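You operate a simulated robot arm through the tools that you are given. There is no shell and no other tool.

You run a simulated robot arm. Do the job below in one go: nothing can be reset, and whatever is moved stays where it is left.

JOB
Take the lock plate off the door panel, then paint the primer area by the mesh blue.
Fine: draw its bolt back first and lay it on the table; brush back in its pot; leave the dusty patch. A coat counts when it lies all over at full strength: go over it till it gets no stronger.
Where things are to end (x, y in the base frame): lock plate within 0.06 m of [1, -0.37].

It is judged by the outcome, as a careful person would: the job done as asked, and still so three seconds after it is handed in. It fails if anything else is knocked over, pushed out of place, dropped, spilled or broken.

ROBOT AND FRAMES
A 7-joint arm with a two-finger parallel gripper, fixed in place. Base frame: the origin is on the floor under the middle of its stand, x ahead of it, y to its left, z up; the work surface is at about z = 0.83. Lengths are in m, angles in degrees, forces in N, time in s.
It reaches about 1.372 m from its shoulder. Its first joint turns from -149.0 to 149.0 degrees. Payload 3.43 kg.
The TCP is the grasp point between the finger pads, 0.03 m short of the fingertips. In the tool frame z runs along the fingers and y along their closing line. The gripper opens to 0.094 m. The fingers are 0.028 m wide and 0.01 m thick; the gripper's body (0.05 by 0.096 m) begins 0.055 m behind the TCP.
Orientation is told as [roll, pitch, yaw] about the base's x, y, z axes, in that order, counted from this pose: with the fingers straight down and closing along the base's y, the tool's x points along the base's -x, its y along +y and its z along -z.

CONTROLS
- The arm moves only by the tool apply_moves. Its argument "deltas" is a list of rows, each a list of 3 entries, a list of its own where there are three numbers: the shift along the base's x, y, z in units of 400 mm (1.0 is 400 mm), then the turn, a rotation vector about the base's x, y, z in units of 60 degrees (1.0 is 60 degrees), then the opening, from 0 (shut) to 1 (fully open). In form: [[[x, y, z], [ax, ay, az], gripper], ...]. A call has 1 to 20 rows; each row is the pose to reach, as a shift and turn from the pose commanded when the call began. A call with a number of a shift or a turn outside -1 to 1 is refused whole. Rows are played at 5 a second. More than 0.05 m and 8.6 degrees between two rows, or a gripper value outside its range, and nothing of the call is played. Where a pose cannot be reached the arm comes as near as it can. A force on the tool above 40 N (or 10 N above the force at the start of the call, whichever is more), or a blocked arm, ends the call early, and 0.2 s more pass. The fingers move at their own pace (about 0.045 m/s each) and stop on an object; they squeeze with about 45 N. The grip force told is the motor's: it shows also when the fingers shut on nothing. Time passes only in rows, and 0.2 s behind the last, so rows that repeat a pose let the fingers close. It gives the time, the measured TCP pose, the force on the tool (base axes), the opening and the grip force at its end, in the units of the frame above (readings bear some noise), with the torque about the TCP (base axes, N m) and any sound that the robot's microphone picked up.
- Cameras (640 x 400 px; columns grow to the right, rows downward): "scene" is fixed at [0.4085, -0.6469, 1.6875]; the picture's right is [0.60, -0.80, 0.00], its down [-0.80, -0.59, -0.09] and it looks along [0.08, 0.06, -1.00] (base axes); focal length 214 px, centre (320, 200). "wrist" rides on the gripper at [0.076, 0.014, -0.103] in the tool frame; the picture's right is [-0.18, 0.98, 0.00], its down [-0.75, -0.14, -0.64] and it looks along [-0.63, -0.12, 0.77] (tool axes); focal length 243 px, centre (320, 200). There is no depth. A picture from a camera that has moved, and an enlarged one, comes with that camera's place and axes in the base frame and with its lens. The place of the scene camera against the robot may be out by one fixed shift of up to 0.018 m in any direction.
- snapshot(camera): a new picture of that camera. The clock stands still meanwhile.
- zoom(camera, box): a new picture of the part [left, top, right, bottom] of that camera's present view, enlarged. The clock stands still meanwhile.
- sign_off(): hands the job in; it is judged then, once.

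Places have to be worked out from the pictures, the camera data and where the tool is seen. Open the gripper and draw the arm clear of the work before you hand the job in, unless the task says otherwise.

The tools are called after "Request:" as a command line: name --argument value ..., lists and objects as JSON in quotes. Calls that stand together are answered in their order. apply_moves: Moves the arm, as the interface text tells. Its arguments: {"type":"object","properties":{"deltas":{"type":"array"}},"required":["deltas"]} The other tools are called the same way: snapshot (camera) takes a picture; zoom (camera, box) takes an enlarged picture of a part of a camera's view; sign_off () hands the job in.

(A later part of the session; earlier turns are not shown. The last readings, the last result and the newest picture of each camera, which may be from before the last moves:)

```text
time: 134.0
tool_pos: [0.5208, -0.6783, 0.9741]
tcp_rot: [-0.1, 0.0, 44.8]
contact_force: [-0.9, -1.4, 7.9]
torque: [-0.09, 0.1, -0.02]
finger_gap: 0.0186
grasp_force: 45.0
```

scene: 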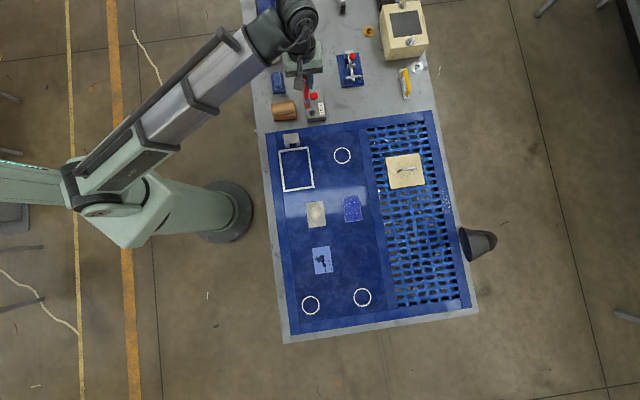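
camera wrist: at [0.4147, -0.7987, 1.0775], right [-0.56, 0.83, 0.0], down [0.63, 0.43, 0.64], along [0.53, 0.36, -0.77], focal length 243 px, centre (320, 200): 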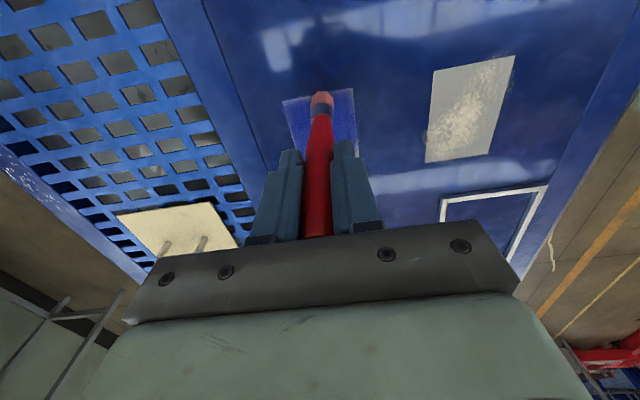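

Contact at 8 N. Third coat: round the edges first, a little closer to the border.

Request:
apply_moves --deltas '[[[0.0046, 0.0203, -0.0008], [0, 0, 0], 0], [[-0.0186, -0.0025, -0.0008], [0, 0, 0], 0], [[-0.0418, -0.0253, -0.0008], [0, 0, 0], 0], [[-0.065, -0.048, -0.0008], [0, 0, 0], 0], [[-0.0882, -0.0708, -0.0008], [0, 0, 0], 0], [[-0.1114, -0.0935, -0.0008], [0, 0, 0], 0], [[-0.1346, -0.1163, -0.0008], [0, 0, 0], 0], [[-0.1632, -0.1443, -0.0008], [0, 0, 0], 0], [[-0.136, -0.1719, -0.0008], [0, 0, 0], 0], [[-0.1063, -0.2023, -0.0008], [0, 0, 0], 0], [[-0.0783, -0.2308, -0.0008], [0, 0, 0], 0], [[-0.0494, -0.2603, -0.0008], [0, 0, 0], 0], [[-0.0208, -0.2323, -0.0008], [0, 0, 0], 0], [[0.0024, -0.2095, -0.0008], [0, 0, 0], 0], [[0.0256, -0.1868, -0.0008], [0, 0, 0], 0], [[0.0488, -0.164, -0.0008], [0, 0, 0], 0], [[0.072, -0.1413, -0.0008], [0, 0, 0], 0], [[0.0952, -0.1185, -0.0008], [0, 0, 0], 0], [[0.1184, -0.0957, -0.0008], [0, 0, 0], 0], [[0.0895, -0.0662, -0.0008], [0, 0, 0], 0]]'

Request:
zoom --camera "wrist" --box '[220, 0, 420, 180]'

```text
time: 138.2
tool_pos: [0.5548, -0.7055, 0.9731]
tcp_rot: [-0.2, -0.1, 44.9]
contact_force: [3.3, -2.1, 14.6]
torque: [-0.37, -0.46, 0.0]
finger_gap: 0.0187
grasp_force: 45.2
```

```text
2.22 times, centred on (320, 90) of wrist
camera zoom: at [0.491, -0.7488, 1.0754], right [-0.56, 0.83, 0.0], down [0.63, 0.43, 0.64], along [0.53, 0.36, -0.77], focal length 539 px, centre (320, 444)
```

zoom: 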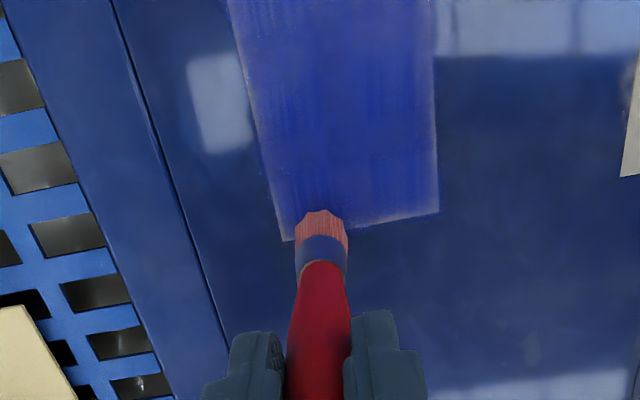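

Edges improve. Continuing across the near end and filling inward with crosswise strokes.

Request:
apply_moves --deltas '[[[-0.028, 0.0286, 0], [0, 0, 0], 0], [[-0.056, 0.0571, 0], [0, 0, 0], 0], [[-0.084, 0.0857, 0], [0, 0, 0], 0], [[-0.0984, 0.0646, 0], [0, 0, 0], 0], [[-0.0722, 0.0378, 0], [0, 0, 0], 0], [[-0.0459, 0.0111, 0], [0, 0, 0], 0], [[-0.0197, -0.0157, 0], [0, 0, 0], 0], [[0.0066, -0.0425, 0], [0, 0, 0], 0], [[-0.013, -0.0618, 0], [0, 0, 0], 0], [[-0.0393, -0.035, 0], [0, 0, 0], 0], [[-0.0655, -0.0082, 0], [0, 0, 0], 0], [[-0.0918, 0.0185, 0], [0, 0, 0], 0], [[-0.118, 0.0453, 0], [0, 0, 0], 0], [[-0.1376, 0.0261, 0], [0, 0, 0], 0], [[-0.1114, -0.0007, 0], [0, 0, 0], 0], [[-0.0851, -0.0274, 0], [0, 0, 0], 0], [[-0.0589, -0.0542, 0], [0, 0, 0], 0], [[-0.0326, -0.081, 0], [0, 0, 0], 0], [[-0.0523, -0.1003, 0], [0, 0, 0], 0], [[-0.0786, -0.0735, 0], [0, 0, 0], 0]]'

```text
time: 142.4
tool_pos: [0.5234, -0.7338, 0.9724]
tcp_rot: [0.0, 0.0, 44.9]
contact_force: [0.4, 0.4, -1.3]
torque: [0.03, -0.02, 0.02]
finger_gap: 0.0188
grasp_force: 45.3
```

Contact slipped off again at the end (−1.3 N); I'll lower 0.8 mm and keep filling toward the far end.

Request:
apply_moves --deltas '[[[-0.0263, 0.0268, -0.002], [0, 0, 0], 0], [[-0.0525, 0.0536, -0.002], [0, 0, 0], 0], [[-0.0788, 0.0803, -0.002], [0, 0, 0], 0], [[-0.0984, 0.061, -0.002], [0, 0, 0], 0], [[-0.0721, 0.0343, -0.002], [0, 0, 0], 0], [[-0.0459, 0.0075, -0.002], [0, 0, 0], 0], [[-0.0196, -0.0193, -0.002], [0, 0, 0], 0], [[0.0067, -0.0461, -0.002], [0, 0, 0], 0], [[-0.013, -0.0653, -0.0022], [0, 0, 0], 0], [[-0.0393, -0.0385, -0.0022], [0, 0, 0], 0], [[-0.0656, -0.0117, -0.0022], [0, 0, 0], 0], [[-0.0918, 0.0151, -0.0022], [0, 0, 0], 0], [[-0.1181, 0.0418, -0.0022], [0, 0, 0], 0], [[-0.1377, 0.0225, -0.0025], [0, 0, 0], 0], [[-0.1114, -0.0042, -0.0025], [0, 0, 0], 0], [[-0.0852, -0.031, -0.0025], [0, 0, 0], 0], [[-0.0589, -0.0578, -0.0025], [0, 0, 0], 0], [[-0.0326, -0.0846, -0.0025], [0, 0, 0], 0], [[-0.0505, -0.1021, -0.0025], [0, 0, 0], 0], [[-0.0768, -0.0753, -0.0025], [0, 0, 0], 0]]'

Request:
zoom --camera "wrist" --box '[220, 0, 420, 180]'

```text
time: 146.6
tool_pos: [0.494, -0.7647, 0.9713]
tcp_rot: [-0.1, 0.1, 44.9]
contact_force: [1.2, -0.8, 4.6]
torque: [-0.19, -0.15, -0.02]
finger_gap: 0.0185
grasp_force: 44.4
```

```text
2.22 times, centred on (320, 90) of wrist
camera zoom: at [0.4294, -0.809, 1.0747], right [-0.56, 0.83, 0.0], down [0.63, 0.43, 0.64], along [0.53, 0.36, -0.77], focal length 539 px, centre (320, 444)
```

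zoom: 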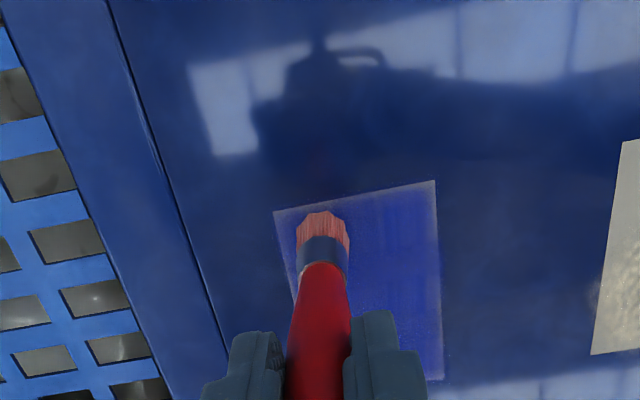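

Contact ~5 N. I'll finish this end and go round the edges again with what's left on the brush.

Request:
apply_moves --deltas '[[[-0.0263, 0.0268, -0.0008], [0, 0, 0], 0], [[-0.0525, 0.0536, -0.0008], [0, 0, 0], 0], [[-0.0805, 0.0821, -0.0008], [0, 0, 0], 0], [[-0.0966, 0.0699, -0.001], [0, 0, 0], 0], [[-0.0686, 0.0413, -0.001], [0, 0, 0], 0], [[-0.0406, 0.0128, -0.001], [0, 0, 0], 0], [[-0.0126, -0.0158, -0.001], [0, 0, 0], 0], [[0.0155, -0.0443, -0.001], [0, 0, 0], 0], [[0.0369, -0.0233, -0.001], [0, 0, 0], 0], [[0.0601, -0.0005, -0.001], [0, 0, 0], 0], [[0.0834, 0.0222, -0.001], [0, 0, 0], 0], [[0.1066, 0.045, -0.001], [0, 0, 0], 0], [[0.1298, 0.0677, -0.001], [0, 0, 0], 0], [[0.153, 0.0905, -0.001], [0, 0, 0], 0], [[0.1762, 0.1132, -0.001], [0, 0, 0], 0], [[0.1482, 0.1417, -0.001], [0, 0, 0], 0], [[0.1201, 0.1703, -0.001], [0, 0, 0], 0], [[0.0922, 0.1988, -0.001], [0, 0, 0], 0], [[0.0659, 0.2256, -0.001], [0, 0, 0], 0], [[0.0409, 0.2047, -0.001], [0, 0, 0], 0]]'

Request:
zoom --camera "wrist" --box '[220, 0, 420, 180]'

```text
time: 150.8
tool_pos: [0.5093, -0.6827, 0.9718]
tcp_rot: [0.0, -0.2, 44.9]
contact_force: [2.5, 3.1, 11.0]
torque: [0.44, -0.36, 0.02]
finger_gap: 0.0188
grasp_force: 44.5
```

```text
2.22 times, centred on (320, 90) of wrist
camera zoom: at [0.4459, -0.7258, 1.0743], right [-0.56, 0.83, 0.0], down [0.63, 0.43, 0.64], along [0.53, 0.36, -0.77], focal length 539 px, centre (320, 444)
```

zoom: 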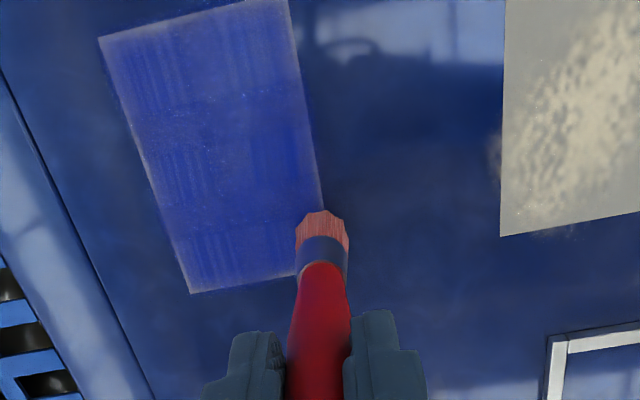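

The coat is stronger; let me retreat and compare in the scene view before the next dip.

Request:
apply_moves --deltas '[[[0, 0, 0.04], [0, 0, 0], 0], [[0.015, 0.02, 0.12], [0, 0, 0], 0], [[0.035, 0.06, 0.2], [0, 0, 0], 0], [[0.07, 0.12, 0.28], [0, 0, 0], 0], [[0.11, 0.19, 0.325], [0, 0, 0], 0], [[0.16, 0.27, 0.3403], [0, 0, 0], 0], [[0.21, 0.35, 0.3403], [0, 0, 0], 0], [[0.26, 0.43, 0.3403], [0, 0, 0], 0], [[0.31, 0.51, 0.3403], [0, 0, 0], 0], [[0.36, 0.59, 0.3403], [0, 0, 0], 0], [[0.405, 0.67, 0.3403], [0, 0, 0], 0], [[0.44, 0.73, 0.3403], [0, 0, 0], 0], [[0.4545, 0.7583, 0.3403], [0, 0, 0], 0], [[0.4545, 0.7583, 0.3403], [0, 0, 0], 0]]'

Request:
zoom --camera "scene" --box '[332, 190, 372, 228]'

```text
time: 153.8
tool_pos: [0.6927, -0.3794, 1.1075]
tcp_rot: [0.1, -0.1, 44.9]
contact_force: [-0.3, 0.2, -0.9]
torque: [0.0, -0.05, 0.01]
finger_gap: 0.0191
grasp_force: 44.9
```

```text
10.53 times, centred on (352, 209) of scene
camera zoom: at [0.4085, -0.6469, 1.6875], right [0.6, -0.8, 0.0], down [-0.8, -0.59, -0.09], along [0.08, 0.06, -1.0], focal length 2258 px, centre (-17, 105)
```

zoom: 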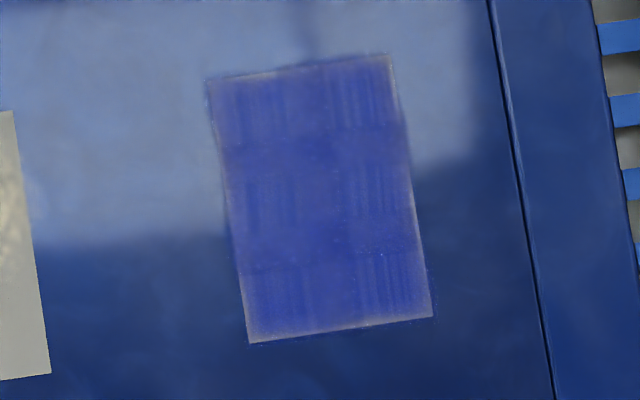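

It looks the same as after the previous coat, i.e. no stronger. I'll compare at the same zoom as after the first coat, and zoom on its edges.

Request:
zoom --camera "scene" --box '[300, 180, 400, 240]'

Request:
zoom --camera "scene" --box '[338, 192, 354, 202]'

Request:
zoom --camera "scene" --box '[346, 214, 362, 224]'

```text
6.40 times, centred on (350, 210) of scene
camera zoom: at [0.4085, -0.6469, 1.6875], right [0.6, -0.8, 0.0], down [-0.8, -0.59, -0.09], along [0.08, 0.06, -1.0], focal length 1373 px, centre (128, 136)
```

zoom: 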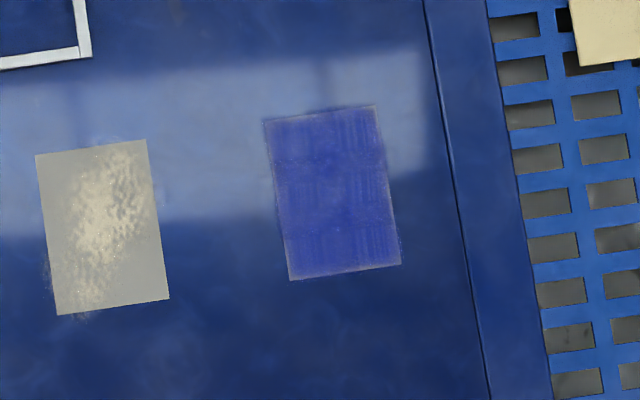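

```text
16.00 times, centred on (346, 197) of scene
camera zoom: at [0.4085, -0.6469, 1.6875], right [0.6, -0.8, 0.0], down [-0.8, -0.59, -0.09], along [0.08, 0.06, -1.0], focal length 3432 px, centre (-96, 248)
```

zoom: 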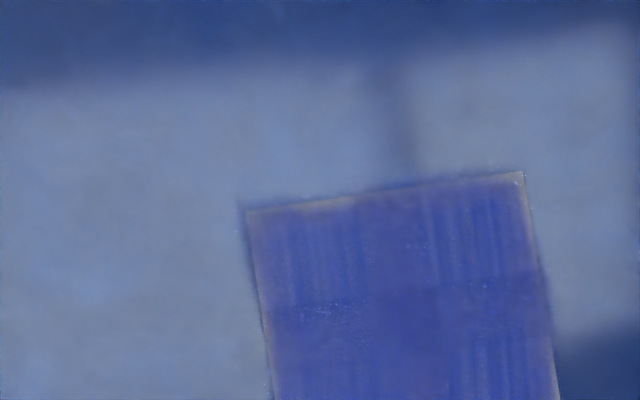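

```text
16.00 times, centred on (354, 219) of scene
camera zoom: at [0.4085, -0.6469, 1.6875], right [0.6, -0.8, 0.0], down [-0.8, -0.59, -0.09], along [0.08, 0.06, -1.0], focal length 3432 px, centre (-224, -104)
```

zoom: 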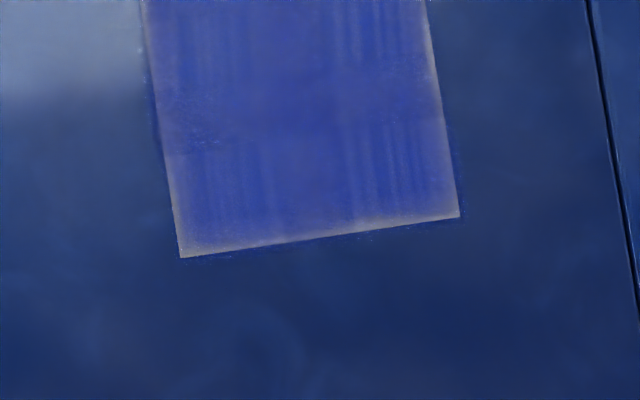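

The coat now looks identical to before the last two loads, so it seems saturated, but to be sure about the pale edges I'll take one more dip and go over the edges and the middle once more with fresh paint, then compare again.

Request:
apply_moves --deltas '[[[0.02, 0.04, 0], [0, 0, 0], 0], [[0.06, 0.12, 0], [0, 0, 0], 0], [[0.11, 0.22, 0], [0, 0, 0], 0], [[0.16, 0.32, 0], [0, 0, 0], 0], [[0.21, 0.43, 0], [0, 0, 0], 0], [[0.26, 0.54, 0], [0, 0, 0], 0], [[0.31, 0.65, 0], [0, 0, 0], 0], [[0.36, 0.75, 0], [0, 0, 0], 0], [[0.385, 0.8, 0], [0, 0, 0], 0], [[0.39, 0.81, 0], [0, 0, 0], 0], [[0.39, 0.81, -0.05], [0, 0, 0], 0], [[0.39, 0.81, -0.11], [0, 0, 0], 0], [[0.39, 0.81, -0.17], [0, 0, 0], 0], [[0.39, 0.81, -0.22], [0, 0, 0], 0], [[0.39, 0.81, -0.235], [0, 0, 0], 0], [[0.39, 0.81, -0.2415], [0, 0, 0], 0], [[0.39, 0.81, -0.2415], [0, 0, 0], 0], [[0.39, 0.81, -0.2415], [0, 0, 0], 0]]'

Request:
zoom --camera "wrist" --box '[220, 0, 420, 180]'

Request:
zoom --camera "scene" --box '[332, 190, 372, 228]'

```text
time: 157.6
tool_pos: [0.8478, -0.0558, 1.012]
tcp_rot: [-0.1, 0.0, 44.9]
contact_force: [-1.1, -1.6, 12.5]
torque: [-0.1, 0.11, 0.01]
finger_gap: 0.0188
grasp_force: 45.1
```

```text
2.22 times, centred on (320, 90) of wrist
camera zoom: at [0.7829, -0.0991, 1.1143], right [-0.56, 0.83, 0.0], down [0.63, 0.43, 0.64], along [0.53, 0.36, -0.77], focal length 539 px, centre (320, 444)
```

zoom: 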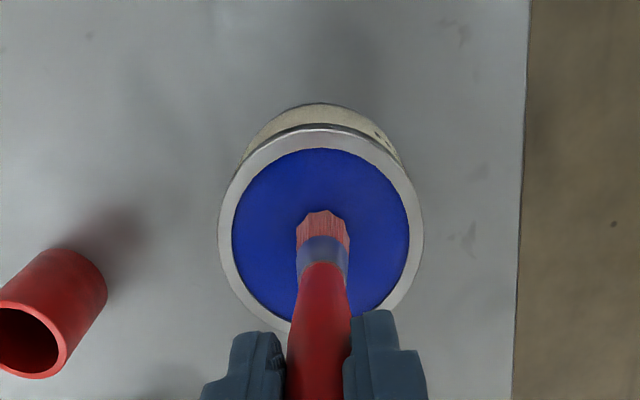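

```text
10.53 times, centred on (352, 209) of scene
camera zoom: at [0.4085, -0.6469, 1.6875], right [0.6, -0.8, 0.0], down [-0.8, -0.59, -0.09], along [0.08, 0.06, -1.0], focal length 2258 px, centre (-17, 105)
```

zoom: 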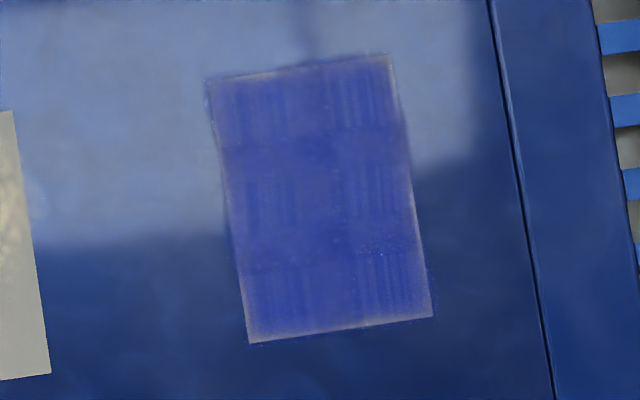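

Loaded again (12.5 N). Returning for a last check coat.

Request:
apply_moves --deltas '[[[0, 0, 0.03], [0, 0, 0], 0], [[0, 0, 0.09], [0, 0, 0], 0], [[0, 0, 0.16], [0, 0, 0], 0], [[0, 0, 0.22], [0, 0, 0], 0], [[-0.005, -0.01, 0.2415], [0, 0, 0], 0], [[-0.03, -0.06, 0.2415], [0, 0, 0], 0], [[-0.07, -0.14, 0.2415], [0, 0, 0], 0], [[-0.12, -0.24, 0.2415], [0, 0, 0], 0], [[-0.17, -0.34, 0.2415], [0, 0, 0], 0], [[-0.22, -0.44, 0.2415], [0, 0, 0], 0], [[-0.27, -0.54, 0.2415], [0, 0, 0], 0], [[-0.32, -0.64, 0.2415], [0, 0, 0], 0], [[-0.36, -0.73, 0.2415], [0, 0, 0], 0], [[-0.385, -0.79, 0.2415], [0, 0, 0], 0], [[-0.39, -0.81, 0.2415], [0, 0, 0], 0]]'

Request:
apply_moves --deltas '[[[-0.02, -0.035, 0], [0, 0, 0], 0], [[-0.06, -0.105, 0], [0, 0, 0], 0], [[-0.11, -0.19, 0], [0, 0, 0], 0], [[-0.16, -0.28, 0], [0, 0, 0], 0], [[-0.21, -0.37, -0.01], [0, 0, 0], 0], [[-0.26, -0.455, -0.04], [0, 0, 0], 0], [[-0.31, -0.54, -0.08], [0, 0, 0], 0], [[-0.355, -0.62, -0.13], [0, 0, 0], 0], [[-0.395, -0.69, -0.18], [0, 0, 0], 0], [[-0.42, -0.735, -0.23], [0, 0, 0], 0], [[-0.4295, -0.748, -0.28], [0, 0, 0], 0], [[-0.4295, -0.748, -0.315], [0, 0, 0], 0], [[-0.4295, -0.748, -0.33], [0, 0, 0], 0], [[-0.4295, -0.748, -0.337], [0, 0, 0], 0], [[-0.4295, -0.748, -0.341], [0, 0, 0], 0], [[-0.4295, -0.748, -0.341], [0, 0, 0], 0]]'

```text
time: 160.8
tool_pos: [0.6902, -0.3813, 1.1087]
tcp_rot: [-0.1, 0.0, 44.9]
contact_force: [0.4, 0.0, -0.6]
torque: [-0.04, 0.0, -0.03]
finger_gap: 0.0188
grasp_force: 45.0
```

```text
time: 164.2
tool_pos: [0.5189, -0.6798, 0.9719]
tcp_rot: [-0.1, 0.0, 44.9]
contact_force: [0.5, -1.2, 15.5]
torque: [-0.14, -0.1, -0.03]
finger_gap: 0.0189
grasp_force: 45.0
```

Contact at 15 N. Going right round the very edge with fresh paint.

Request:
apply_moves --deltas '[[[0.0038, 0.0247, 0], [0, 0, 0], 0], [[-0.0212, 0.0002, 0], [0, 0, 0], 0], [[-0.0462, -0.0243, 0], [0, 0, 0], 0], [[-0.0712, -0.0488, 0], [0, 0, 0], 0], [[-0.0962, -0.0733, 0], [0, 0, 0], 0], [[-0.1212, -0.0978, 0], [0, 0, 0], 0], [[-0.1462, -0.1223, 0], [0, 0, 0], 0], [[-0.1676, -0.1433, 0], [0, 0, 0], 0], [[-0.1378, -0.1736, 0], [0, 0, 0], 0], [[-0.1081, -0.204, 0], [0, 0, 0], 0], [[-0.0783, -0.2343, 0], [0, 0, 0], 0], [[-0.0486, -0.2647, 0], [0, 0, 0], 0], [[-0.0272, -0.2437, 0], [0, 0, 0], 0], [[-0.0022, -0.2192, 0], [0, 0, 0], 0], [[0.0228, -0.1947, 0], [0, 0, 0], 0], [[0.0478, -0.1702, 0], [0, 0, 0], 0], [[0.0728, -0.1457, 0], [0, 0, 0], 0], [[0.0978, -0.1212, 0], [0, 0, 0], 0], [[0.1228, -0.0967, 0], [0, 0, 0], 0], [[0.0931, -0.0663, 0], [0, 0, 0], 0]]'

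Request:
zoom --camera "wrist" --box '[220, 0, 420, 180]'

```text
time: 168.4
tool_pos: [0.5571, -0.7053, 0.9717]
tcp_rot: [0.0, 0.0, 44.9]
contact_force: [0.3, 0.2, 1.5]
torque: [0.03, -0.11, -0.03]
finger_gap: 0.019
grasp_force: 45.4
```

```text
2.22 times, centred on (320, 90) of wrist
camera zoom: at [0.4924, -0.7497, 1.0742], right [-0.56, 0.83, 0.0], down [0.63, 0.43, 0.64], along [0.53, 0.36, -0.77], focal length 539 px, centre (320, 444)
```

zoom: 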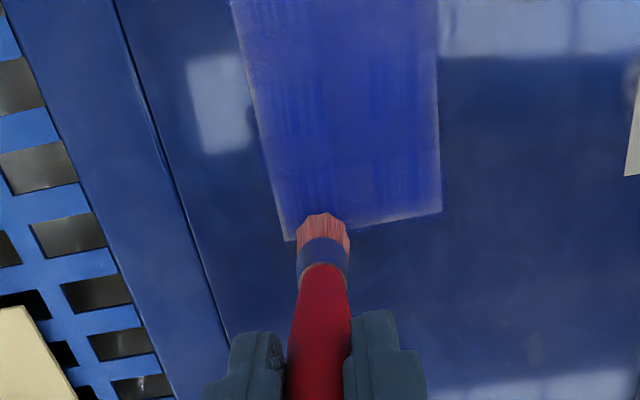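

Light contact now. I'll lower slightly and fill across the area once more.

Request:
apply_moves --deltas '[[[-0.0298, 0.0303, -0.0018], [0, 0, 0], 0], [[-0.0595, 0.0607, -0.0018], [0, 0, 0], 0], [[-0.0875, 0.0893, -0.0018], [0, 0, 0], 0], [[-0.1072, 0.0665, -0.0018], [0, 0, 0], 0], [[-0.0792, 0.0379, -0.0018], [0, 0, 0], 0], [[-0.0512, 0.0093, -0.0018], [0, 0, 0], 0], [[-0.0232, -0.0192, -0.0018], [0, 0, 0], 0], [[0.0049, -0.0478, -0.0018], [0, 0, 0], 0], [[-0.0165, -0.0688, -0.002], [0, 0, 0], 0], [[-0.0446, -0.0402, -0.002], [0, 0, 0], 0], [[-0.0726, -0.0117, -0.002], [0, 0, 0], 0], [[-0.1006, 0.0169, -0.002], [0, 0, 0], 0], [[-0.1286, 0.0455, -0.002], [0, 0, 0], 0], [[-0.1501, 0.0245, -0.0022], [0, 0, 0], 0], [[-0.1221, -0.0041, -0.0022], [0, 0, 0], 0], [[-0.0941, -0.0327, -0.0022], [0, 0, 0], 0], [[-0.0661, -0.0612, -0.0022], [0, 0, 0], 0], [[-0.038, -0.0898, -0.0022], [0, 0, 0], 0], [[-0.0594, -0.1108, -0.0024], [0, 0, 0], 0], [[-0.0875, -0.0822, -0.0024], [0, 0, 0], 0]]'

Request:
zoom --camera "wrist" --box '[220, 0, 420, 180]'

```text
time: 172.6
tool_pos: [0.5237, -0.7398, 0.9695]
tcp_rot: [-0.3, 0.1, 44.8]
contact_force: [4.6, -6.3, 23.4]
torque: [-0.82, -0.61, 0.02]
finger_gap: 0.0189
grasp_force: 44.5
```

```text
2.22 times, centred on (320, 90) of wrist
camera zoom: at [0.4588, -0.7825, 1.0728], right [-0.56, 0.83, -0.01], down [0.63, 0.43, 0.64], along [0.53, 0.36, -0.77], focal length 539 px, centre (320, 444)
```

zoom: 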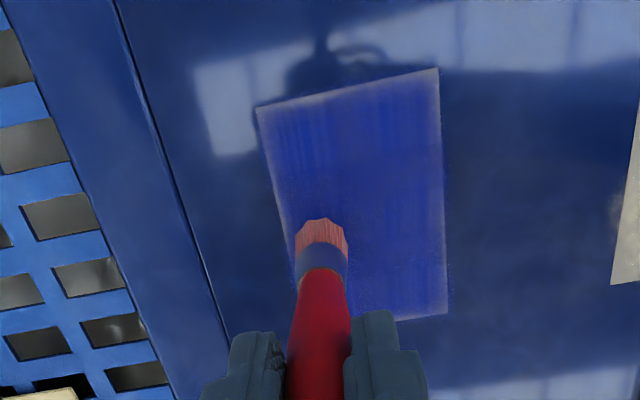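

Continuing the fill over the far half, easing the pressure a touch.

Request:
apply_moves --deltas '[[[-0.028, 0.0286, 0.0008], [0, 0, 0], 0], [[-0.056, 0.0571, 0.0008], [0, 0, 0], 0], [[-0.084, 0.0857, 0.0008], [0, 0, 0], 0], [[-0.1054, 0.0647, 0.0006], [0, 0, 0], 0], [[-0.0774, 0.0361, 0.0006], [0, 0, 0], 0], [[-0.0494, 0.0076, 0.0006], [0, 0, 0], 0], [[-0.0214, -0.021, 0.0006], [0, 0, 0], 0], [[0.0066, -0.0496, 0.0006], [0, 0, 0], 0], [[-0.0148, -0.0706, 0.0004], [0, 0, 0], 0], [[-0.0428, -0.042, 0.0004], [0, 0, 0], 0], [[-0.0708, -0.0134, 0.0004], [0, 0, 0], 0], [[-0.0988, 0.0151, 0.0004], [0, 0, 0], 0], [[-0.1268, 0.0437, 0.0004], [0, 0, 0], 0], [[-0.1483, 0.0227, 0.0002], [0, 0, 0], 0], [[-0.1203, -0.0059, 0.0002], [0, 0, 0], 0], [[-0.0923, -0.0344, 0.0002], [0, 0, 0], 0], [[-0.0643, -0.063, 0.0002], [0, 0, 0], 0], [[-0.0363, -0.0916, 0.0002], [0, 0, 0], 0], [[-0.0559, -0.1109, 0], [0, 0, 0], 0], [[-0.0839, -0.0823, 0], [0, 0, 0], 0]]'

Request:
zoom --camera "wrist" --box '[220, 0, 420, 180]'

```text
time: 176.8
tool_pos: [0.4884, -0.771, 0.9704]
tcp_rot: [-0.1, 0.0, 44.9]
contact_force: [2.5, -1.7, 12.2]
torque: [-0.3, -0.34, -0.02]
finger_gap: 0.0187
grasp_force: 44.9
```

```text
2.22 times, centred on (320, 90) of wrist
camera zoom: at [0.4236, -0.8151, 1.0726], right [-0.56, 0.83, 0.0], down [0.63, 0.43, 0.64], along [0.53, 0.36, -0.77], focal length 539 px, centre (320, 444)
```

zoom: 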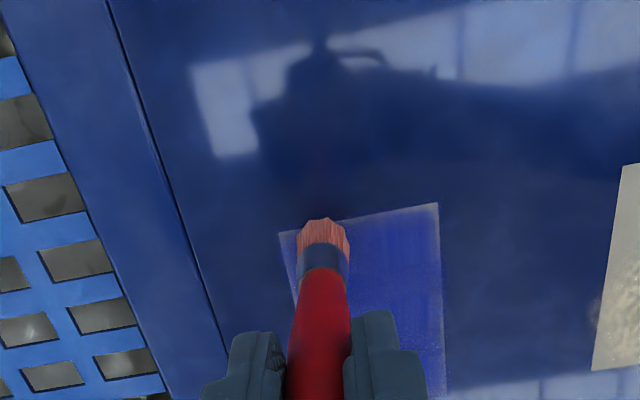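

Good contact. One more round along the edges to finish this load.

Request:
apply_moves --deltas '[[[-0.028, 0.0286, -0.0003], [0, 0, 0], 0], [[-0.056, 0.0571, -0.0003], [0, 0, 0], 0], [[-0.0858, 0.0875, -0.0003], [0, 0, 0], 0], [[-0.0626, 0.1103, -0.0005], [0, 0, 0], 0], [[-0.0394, 0.133, -0.0005], [0, 0, 0], 0], [[-0.0162, 0.1558, -0.0005], [0, 0, 0], 0], [[0.007, 0.1785, -0.0007], [0, 0, 0], 0], [[0.0302, 0.2013, -0.0007], [0, 0, 0], 0], [[0.0534, 0.224, -0.0007], [0, 0, 0], 0], [[0.082, 0.252, -0.001], [0, 0, 0], 0], [[0.1118, 0.2216, -0.001], [0, 0, 0], 0], [[0.1398, 0.1931, -0.001], [0, 0, 0], 0], [[0.1678, 0.1645, -0.001], [0, 0, 0], 0], [[0.1976, 0.1342, -0.001], [0, 0, 0], 0], [[0.1726, 0.1097, -0.0012], [0, 0, 0], 0], [[0.1476, 0.0852, -0.0012], [0, 0, 0], 0], [[0.1226, 0.0607, -0.0012], [0, 0, 0], 0], [[0.0976, 0.0362, -0.0012], [0, 0, 0], 0], [[0.0727, 0.0117, -0.0012], [0, 0, 0], 0], [[0.0477, -0.0128, -0.0012], [0, 0, 0], 0]]'

```text
time: 181.0
tool_pos: [0.5062, -0.7758, 0.9706]
tcp_rot: [0.0, 0.0, 44.7]
contact_force: [1.1, 0.8, 2.7]
torque: [0.13, -0.11, 0.01]
finger_gap: 0.0189
grasp_force: 45.4
```

Lifting clear to compare the coat again in the scene view.

Request:
apply_moves --deltas '[[[0, 0, 0.04], [0, 0, 0], 0], [[0.015, 0.02, 0.12], [0, 0, 0], 0], [[0.035, 0.06, 0.2], [0, 0, 0], 0], [[0.065, 0.12, 0.28], [0, 0, 0], 0], [[0.1, 0.2, 0.33], [0, 0, 0], 0], [[0.14, 0.29, 0.3447], [0, 0, 0], 0], [[0.185, 0.39, 0.3447], [0, 0, 0], 0], [[0.23, 0.49, 0.3447], [0, 0, 0], 0], [[0.275, 0.59, 0.3447], [0, 0, 0], 0], [[0.32, 0.69, 0.3447], [0, 0, 0], 0], [[0.365, 0.78, 0.3447], [0, 0, 0], 0], [[0.41, 0.87, 0.3447], [0, 0, 0], 0], [[0.44, 0.94, 0.3447], [0, 0, 0], 0], [[0.4602, 0.9915, 0.3447], [0, 0, 0], 0], [[0.4602, 0.9915, 0.3447], [0, 0, 0], 0]]'

Request:
zoom --camera "scene" --box '[332, 190, 372, 228]'

Request:
zoom --camera "scene" --box '[346, 214, 362, 224]'

Request:
zoom --camera "scene" --box '[338, 192, 354, 202]'

```text
time: 184.2
tool_pos: [0.6914, -0.3795, 1.1077]
tcp_rot: [-0.1, 0.0, 44.8]
contact_force: [-0.3, -0.2, -0.2]
torque: [0.0, 0.02, 0.01]
finger_gap: 0.0187
grasp_force: 44.9
```

```text
10.53 times, centred on (352, 209) of scene
camera zoom: at [0.4085, -0.6469, 1.6875], right [0.6, -0.8, 0.0], down [-0.8, -0.59, -0.09], along [0.08, 0.06, -1.0], focal length 2258 px, centre (-17, 105)
```

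zoom: 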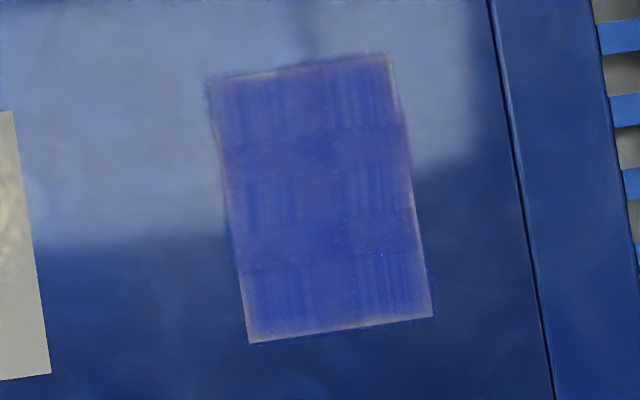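

```text
16.00 times, centred on (354, 219) of scene
camera zoom: at [0.4085, -0.6469, 1.6875], right [0.6, -0.8, 0.0], down [-0.8, -0.59, -0.09], along [0.08, 0.06, -1.0], focal length 3432 px, centre (-224, -104)
```

zoom: 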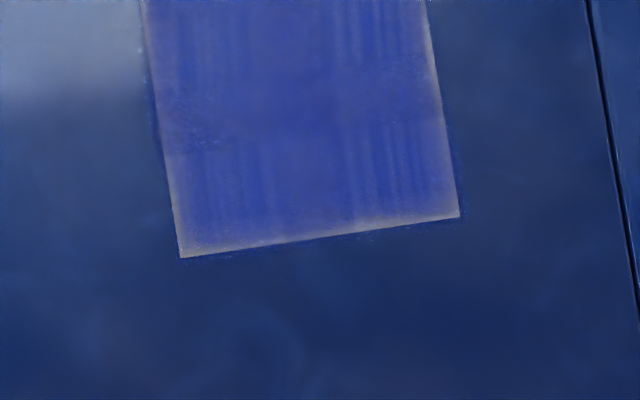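

```text
16.00 times, centred on (346, 197) of scene
camera zoom: at [0.4085, -0.6469, 1.6875], right [0.6, -0.8, 0.0], down [-0.8, -0.59, -0.09], along [0.08, 0.06, -1.0], focal length 3432 px, centre (-96, 248)
```

zoom: 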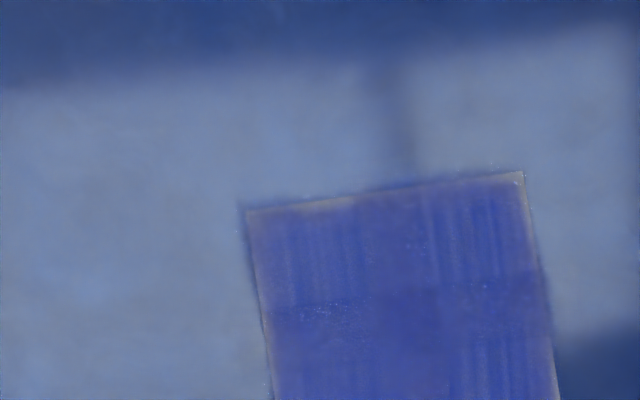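

Identical to before: the coat is saturated all over (the thin pale rim is unchanged too), so it gets no stronger. Now the brush goes back: moving above the red cup at height, then checking alignment.

Request:
apply_moves --deltas '[[[0.03, 0.02, 0], [0, 0, 0], 0], [[0.09, 0.07, 0], [0, 0, 0], 0], [[0.17, 0.135, 0], [0, 0, 0], 0], [[0.26, 0.205, 0], [0, 0, 0], 0], [[0.35, 0.275, 0], [0, 0, 0], 0], [[0.44, 0.345, 0], [0, 0, 0], 0], [[0.53, 0.42, 0], [0, 0, 0], 0], [[0.61, 0.485, 0], [0, 0, 0], 0], [[0.68, 0.54, 0], [0, 0, 0], 0], [[0.71, 0.56, 0], [0, 0, 0], 0], [[0.718, 0.5675, 0], [0, 0, 0], 0], [[0.718, 0.5675, 0], [0, 0, 0], 0]]'

Request:
zoom --camera "wrist" --box '[220, 0, 420, 240]'

Request:
zoom --camera "scene" --box '[280, 0, 344, 40]'

```text
time: 186.8
tool_pos: [0.9791, -0.1525, 1.1071]
tcp_rot: [0.0, -0.1, 44.9]
contact_force: [-0.2, 0.2, 0.1]
torque: [0.0, 0.06, 0.02]
finger_gap: 0.0189
grasp_force: 44.5
```

```text
1.67 times, centred on (320, 120) of wrist
camera zoom: at [0.9141, -0.1964, 1.2094], right [-0.56, 0.83, 0.0], down [0.63, 0.43, 0.64], along [0.53, 0.36, -0.77], focal length 404 px, centre (320, 333)
```

zoom: 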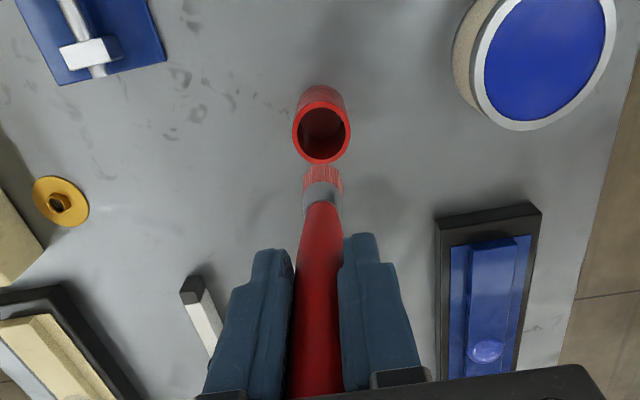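

```text
10.00 times, centred on (312, 20) of scene
camera zoom: at [0.4085, -0.6469, 1.6875], right [0.6, -0.8, 0.0], down [-0.8, -0.59, -0.09], along [0.08, 0.06, -1.0], focal length 2145 px, centre (400, 2000)
```

zoom: 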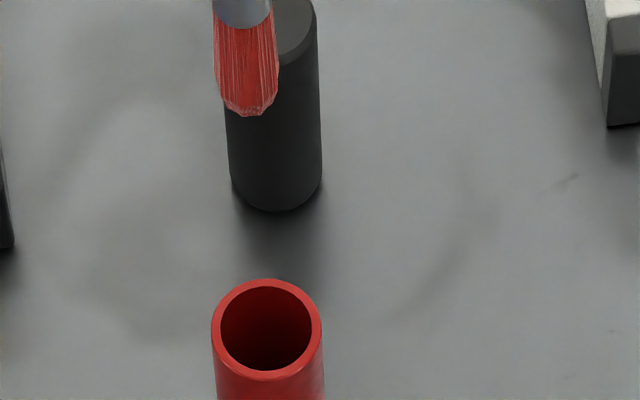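

The brush has tilted ~3° in the grip (tip pushed ~7 mm away from the camera side). I'll turn the hand by 3° about its closing line to make the brush vertical again and re-check above the cup.

Request:
apply_moves --deltas '[[[0, 0.002, 0], [-0.018, 0.018, 0], 0], [[0, 0.004, 0], [-0.0366, 0.0366, 0], 0], [[0, 0.004, 0], [-0.0366, 0.0366, 0], 0]]'

Request:
zoom --camera "wrist" --box '[220, 0, 420, 240]'

Request:
snapshot --camera "wrist"

Request:
zoom --camera "scene" --box '[280, 0, 344, 60]'

```text
time: 187.6
tool_pos: [0.978, -0.1511, 1.1068]
tcp_rot: [0.0, 3.2, 44.9]
contact_force: [-0.2, 0.4, 0.3]
torque: [-0.02, 0.0, -0.02]
finger_gap: 0.0192
grasp_force: 45.1
```

```text
1.67 times, centred on (320, 120) of wrist
camera zoom: at [0.9182, -0.1906, 1.2135], right [-0.56, 0.83, -0.01], down [0.66, 0.46, 0.6], along [0.5, 0.33, -0.8], focal length 404 px, centre (320, 333)
```

zoom: 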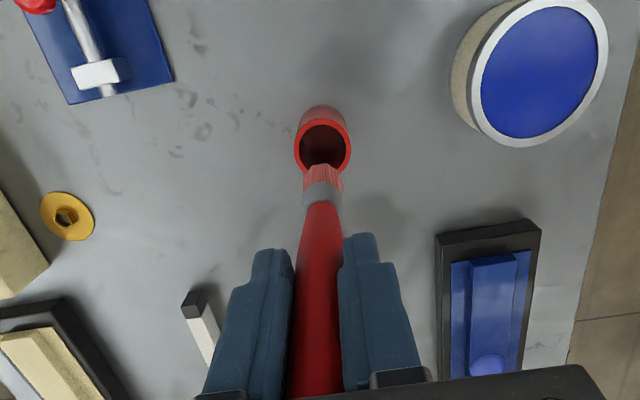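

```text
taken
camera wrist: at [0.9182, -0.1906, 1.2135], right [-0.56, 0.83, -0.01], down [0.66, 0.46, 0.6], along [0.5, 0.33, -0.8], focal length 243 px, centre (320, 200)
```

wrist: 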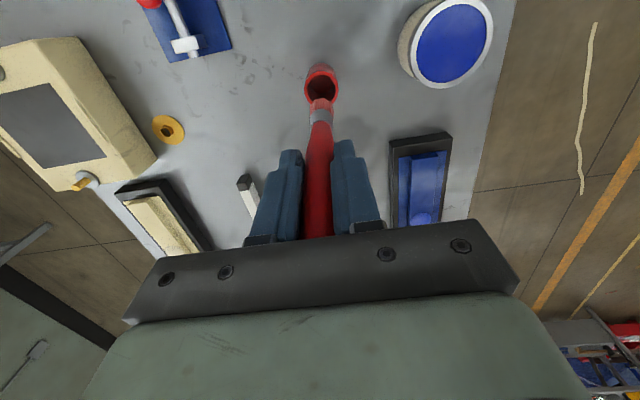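

```text
6.67 times, centred on (312, 30) of scene
camera zoom: at [0.4085, -0.6469, 1.6875], right [0.6, -0.8, 0.0], down [-0.8, -0.59, -0.09], along [0.08, 0.06, -1.0], focal length 1430 px, centre (373, 1333)
```

zoom: 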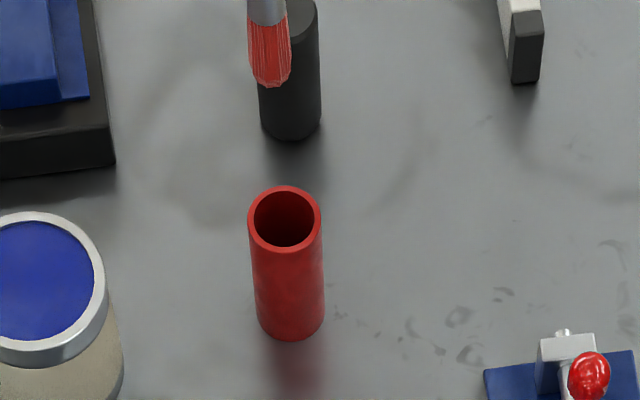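

The brush now hangs vertical, tip ≈ (0.976,-0.151) versus cup centre ≈ (0.979,-0.151). I'll shift 3 mm and lower until the tip is just above the rim, then look.

Request:
apply_moves --deltas '[[[0.0075, 0.0025, -0.03], [0, 0, 0], 0], [[0.0075, 0.0025, -0.09], [0, 0, 0], 0], [[0.0075, 0.0025, -0.15], [0, 0, 0], 0], [[0.0075, 0.0025, -0.2], [0, 0, 0], 0], [[0.0075, 0.0025, -0.215], [0, 0, 0], 0], [[0.0075, 0.0025, -0.215], [0, 0, 0], 0]]'

Request:
zoom --camera "wrist" --box '[260, 20, 380, 140]'

Request:
zoom --camera "scene" --box '[280, 0, 344, 60]'

```text
time: 189.0
tool_pos: [0.9825, -0.1501, 1.0206]
tcp_rot: [0.0, 3.1, 44.9]
contact_force: [0.2, 0.2, -0.4]
torque: [0.01, -0.02, 0.01]
finger_gap: 0.0191
grasp_force: 45.4
```

```text
3.33 times, centred on (320, 80) of wrist
camera zoom: at [0.9228, -0.1896, 1.1277], right [-0.56, 0.83, -0.01], down [0.66, 0.46, 0.6], along [0.5, 0.33, -0.8], focal length 809 px, centre (320, 600)
```

zoom: 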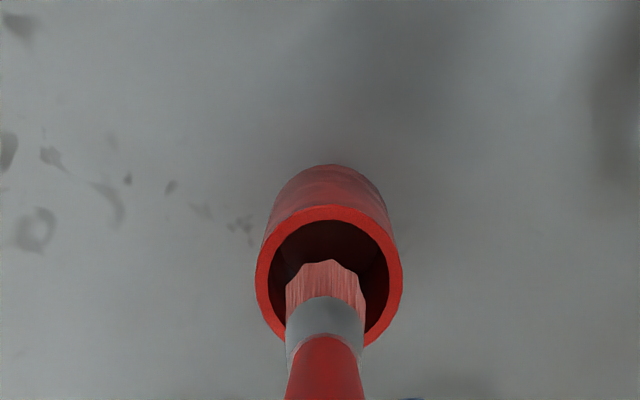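

```text
6.67 times, centred on (312, 30) of scene
camera zoom: at [0.4085, -0.6469, 1.6875], right [0.6, -0.8, 0.0], down [-0.8, -0.59, -0.09], along [0.08, 0.06, -1.0], focal length 1430 px, centre (373, 1333)
```

zoom: 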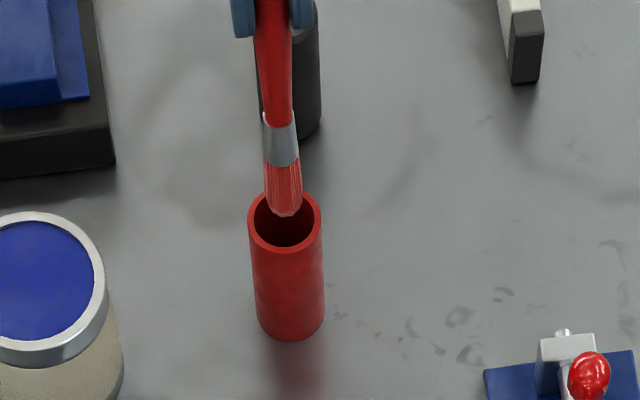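

The tip is centred over the cup mouth in both views. Lowering slowly into the cup while watching the force.

Request:
apply_moves --deltas '[[[0, 0, -0.02], [0, 0, 0], 0], [[0, 0, -0.045], [0, 0, 0], 0], [[0, 0, -0.07], [0, 0, 0], 0], [[0, 0, -0.095], [0, 0, 0], 0], [[0, 0, -0.12], [0, 0, 0], 0], [[0, 0, -0.14], [0, 0, 0], 0], [[0, 0, -0.15], [0, 0, 0], 0], [[0, 0, -0.15], [0, 0, 0], 0]]'

Request:
zoom --camera "scene" --box '[280, 0, 344, 60]'

Request:
snapshot --camera "wrist"

```text
time: 190.8
tool_pos: [0.9828, -0.1506, 0.9609]
tcp_rot: [0.0, 3.2, 44.9]
contact_force: [-0.7, 0.2, -0.6]
torque: [-0.01, -0.01, -0.04]
finger_gap: 0.0187
grasp_force: 45.8
```

```text
6.67 times, centred on (312, 30) of scene
camera zoom: at [0.4085, -0.6469, 1.6875], right [0.6, -0.8, 0.0], down [-0.8, -0.59, -0.09], along [0.08, 0.06, -1.0], focal length 1430 px, centre (373, 1333)
```

zoom: 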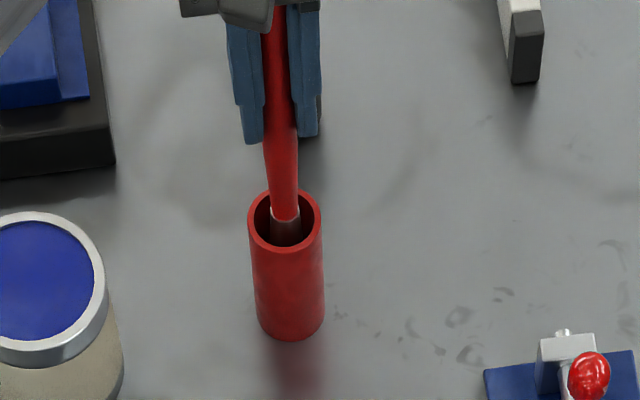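

```text
taken
camera wrist: at [0.922, -0.1901, 1.0676], right [-0.56, 0.83, -0.01], down [0.66, 0.46, 0.6], along [0.5, 0.33, -0.8], focal length 243 px, centre (320, 200)
```

wrist: 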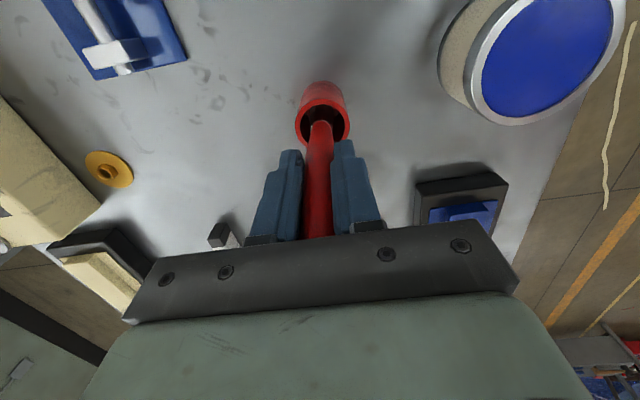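

The brush is inside the cup with no contact. Continuing down in small steps to feel the bottom.

Request:
apply_moves --deltas '[[[0, 0, -0.01], [0, 0, 0], 0], [[0, 0, -0.02], [0, 0, 0], 0], [[0, 0, -0.028], [0, 0, 0], 0], [[0, 0, -0.028], [0, 0, 0], 0]]'

```text
time: 191.8
tool_pos: [0.9816, -0.1515, 0.9503]
tcp_rot: [0.0, 3.0, 45.0]
contact_force: [0.1, -0.6, -0.2]
torque: [0.01, -0.01, 0.02]
finger_gap: 0.0188
grasp_force: 45.7
```

Request:
apply_moves --deltas '[[[0, 0, -0.005], [0, 0, 0], 0], [[0, 0, -0.01], [0, 0, 0], 0], [[0, 0, -0.01], [0, 0, 0], 0]]'

```text
time: 192.6
tool_pos: [0.9818, -0.1504, 0.9443]
tcp_rot: [0.0, 3.1, 45.0]
contact_force: [-0.1, -0.5, -0.9]
torque: [-0.01, 0.0, -0.02]
finger_gap: 0.0189
grasp_force: 45.4
```

Request:
apply_moves --deltas '[[[0, 0, -0.005], [0, 0, 0], 0], [[0, 0, -0.01], [0, 0, 0], 0], [[0, 0, -0.01], [0, 0, 0], 0]]'

```text
time: 193.4
tool_pos: [0.9815, -0.151, 0.9443]
tcp_rot: [-0.2, 2.9, 44.9]
contact_force: [1.9, -0.3, 31.1]
torque: [0.06, -0.39, 0.01]
finger_gap: 0.0186
grasp_force: 44.8
```

Bottom reached (31 N). I'll ease up 2 mm, open the fingers gently, and rise straight up off the handle.

Request:
apply_moves --deltas '[[[0, 0, 0.0055], [0, 0, 0], 0], [[0, 0, 0.0055], [0, 0, 0], 0], [[0, 0, 0.0055], [0, 0, 0], 0.3], [[0, 0, 0.0055], [0, 0, 0], 0.6], [[0, 0, 0.0055], [0, 0, 0], 1], [[0, 0, 0.0055], [0, 0, 0], 1], [[0, 0, 0.0055], [0, 0, 0], 1], [[0, 0, 0.0055], [0, 0, 0], 1]]'

Request:
snapshot --camera "wrist"

Request:
zoom --camera "scene" --box '[280, 0, 344, 60]'

```text
time: 195.2
tool_pos: [0.9807, -0.1504, 0.9444]
tcp_rot: [0.0, 3.1, 44.9]
contact_force: [-0.1, 0.2, 0.2]
torque: [0.0, -0.01, 0.0]
finger_gap: 0.0942
grasp_force: 0.0
```

```text
taken
camera wrist: at [0.921, -0.1897, 1.0509], right [-0.56, 0.83, -0.01], down [0.66, 0.46, 0.6], along [0.5, 0.33, -0.8], focal length 243 px, centre (320, 200)
```

wrist: 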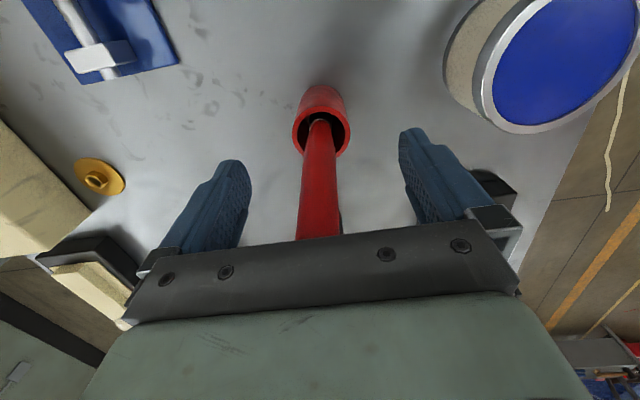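

```text
6.67 times, centred on (312, 30) of scene
camera zoom: at [0.4085, -0.6469, 1.6875], right [0.6, -0.8, 0.0], down [-0.8, -0.59, -0.09], along [0.08, 0.06, -1.0], focal length 1430 px, centre (373, 1333)
```

zoom: 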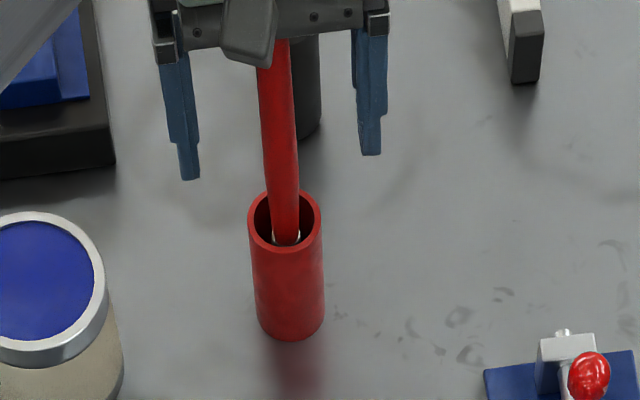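

The brush stands in its cup, released, no contact. Rising straight up to clear the handle.

Request:
apply_moves --deltas '[[[0, 0, 0.03], [0, 0, 0], 1], [[0, 0, 0.09], [0, 0, 0], 1], [[0, 0, 0.16], [0, 0, 0], 1], [[0, 0, 0.24], [0, 0, 0], 1], [[0, 0, 0.32], [0, 0, 0], 1], [[0, 0, 0.38], [0, 0, 0], 1], [[0, 0, 0.4], [0, 0, 0], 1], [[0, 0, 0.4], [0, 0, 0], 1]]'

Request:
snapshot --camera "wrist"

Request:
snapshot --camera "scene"

```text
time: 197.0
tool_pos: [0.9824, -0.153, 1.1052]
tcp_rot: [0.0, 3.1, 44.8]
contact_force: [-0.6, -0.3, 0.4]
torque: [0.0, 0.01, 0.02]
finger_gap: 0.0937
grasp_force: 0.0
```

```text
taken
camera wrist: at [0.9218, -0.1916, 1.2108], right [-0.56, 0.83, -0.01], down [0.66, 0.46, 0.6], along [0.5, 0.33, -0.8], focal length 243 px, centre (320, 200)
```

wrist: 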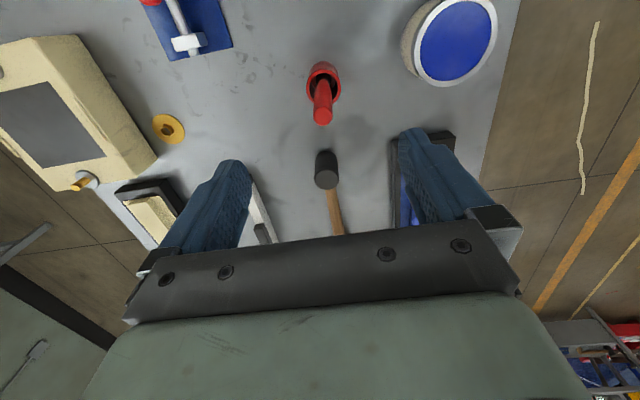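

```text
taken
```

scene: 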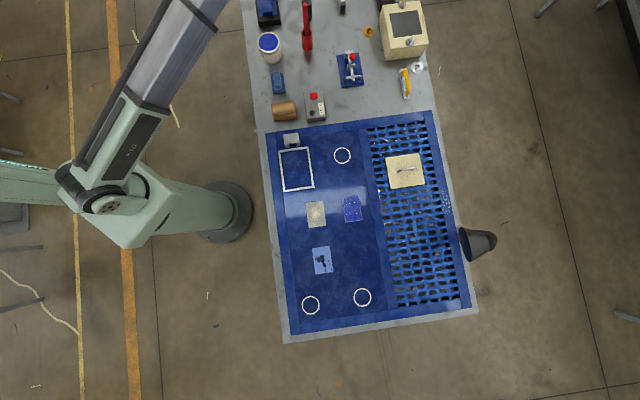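

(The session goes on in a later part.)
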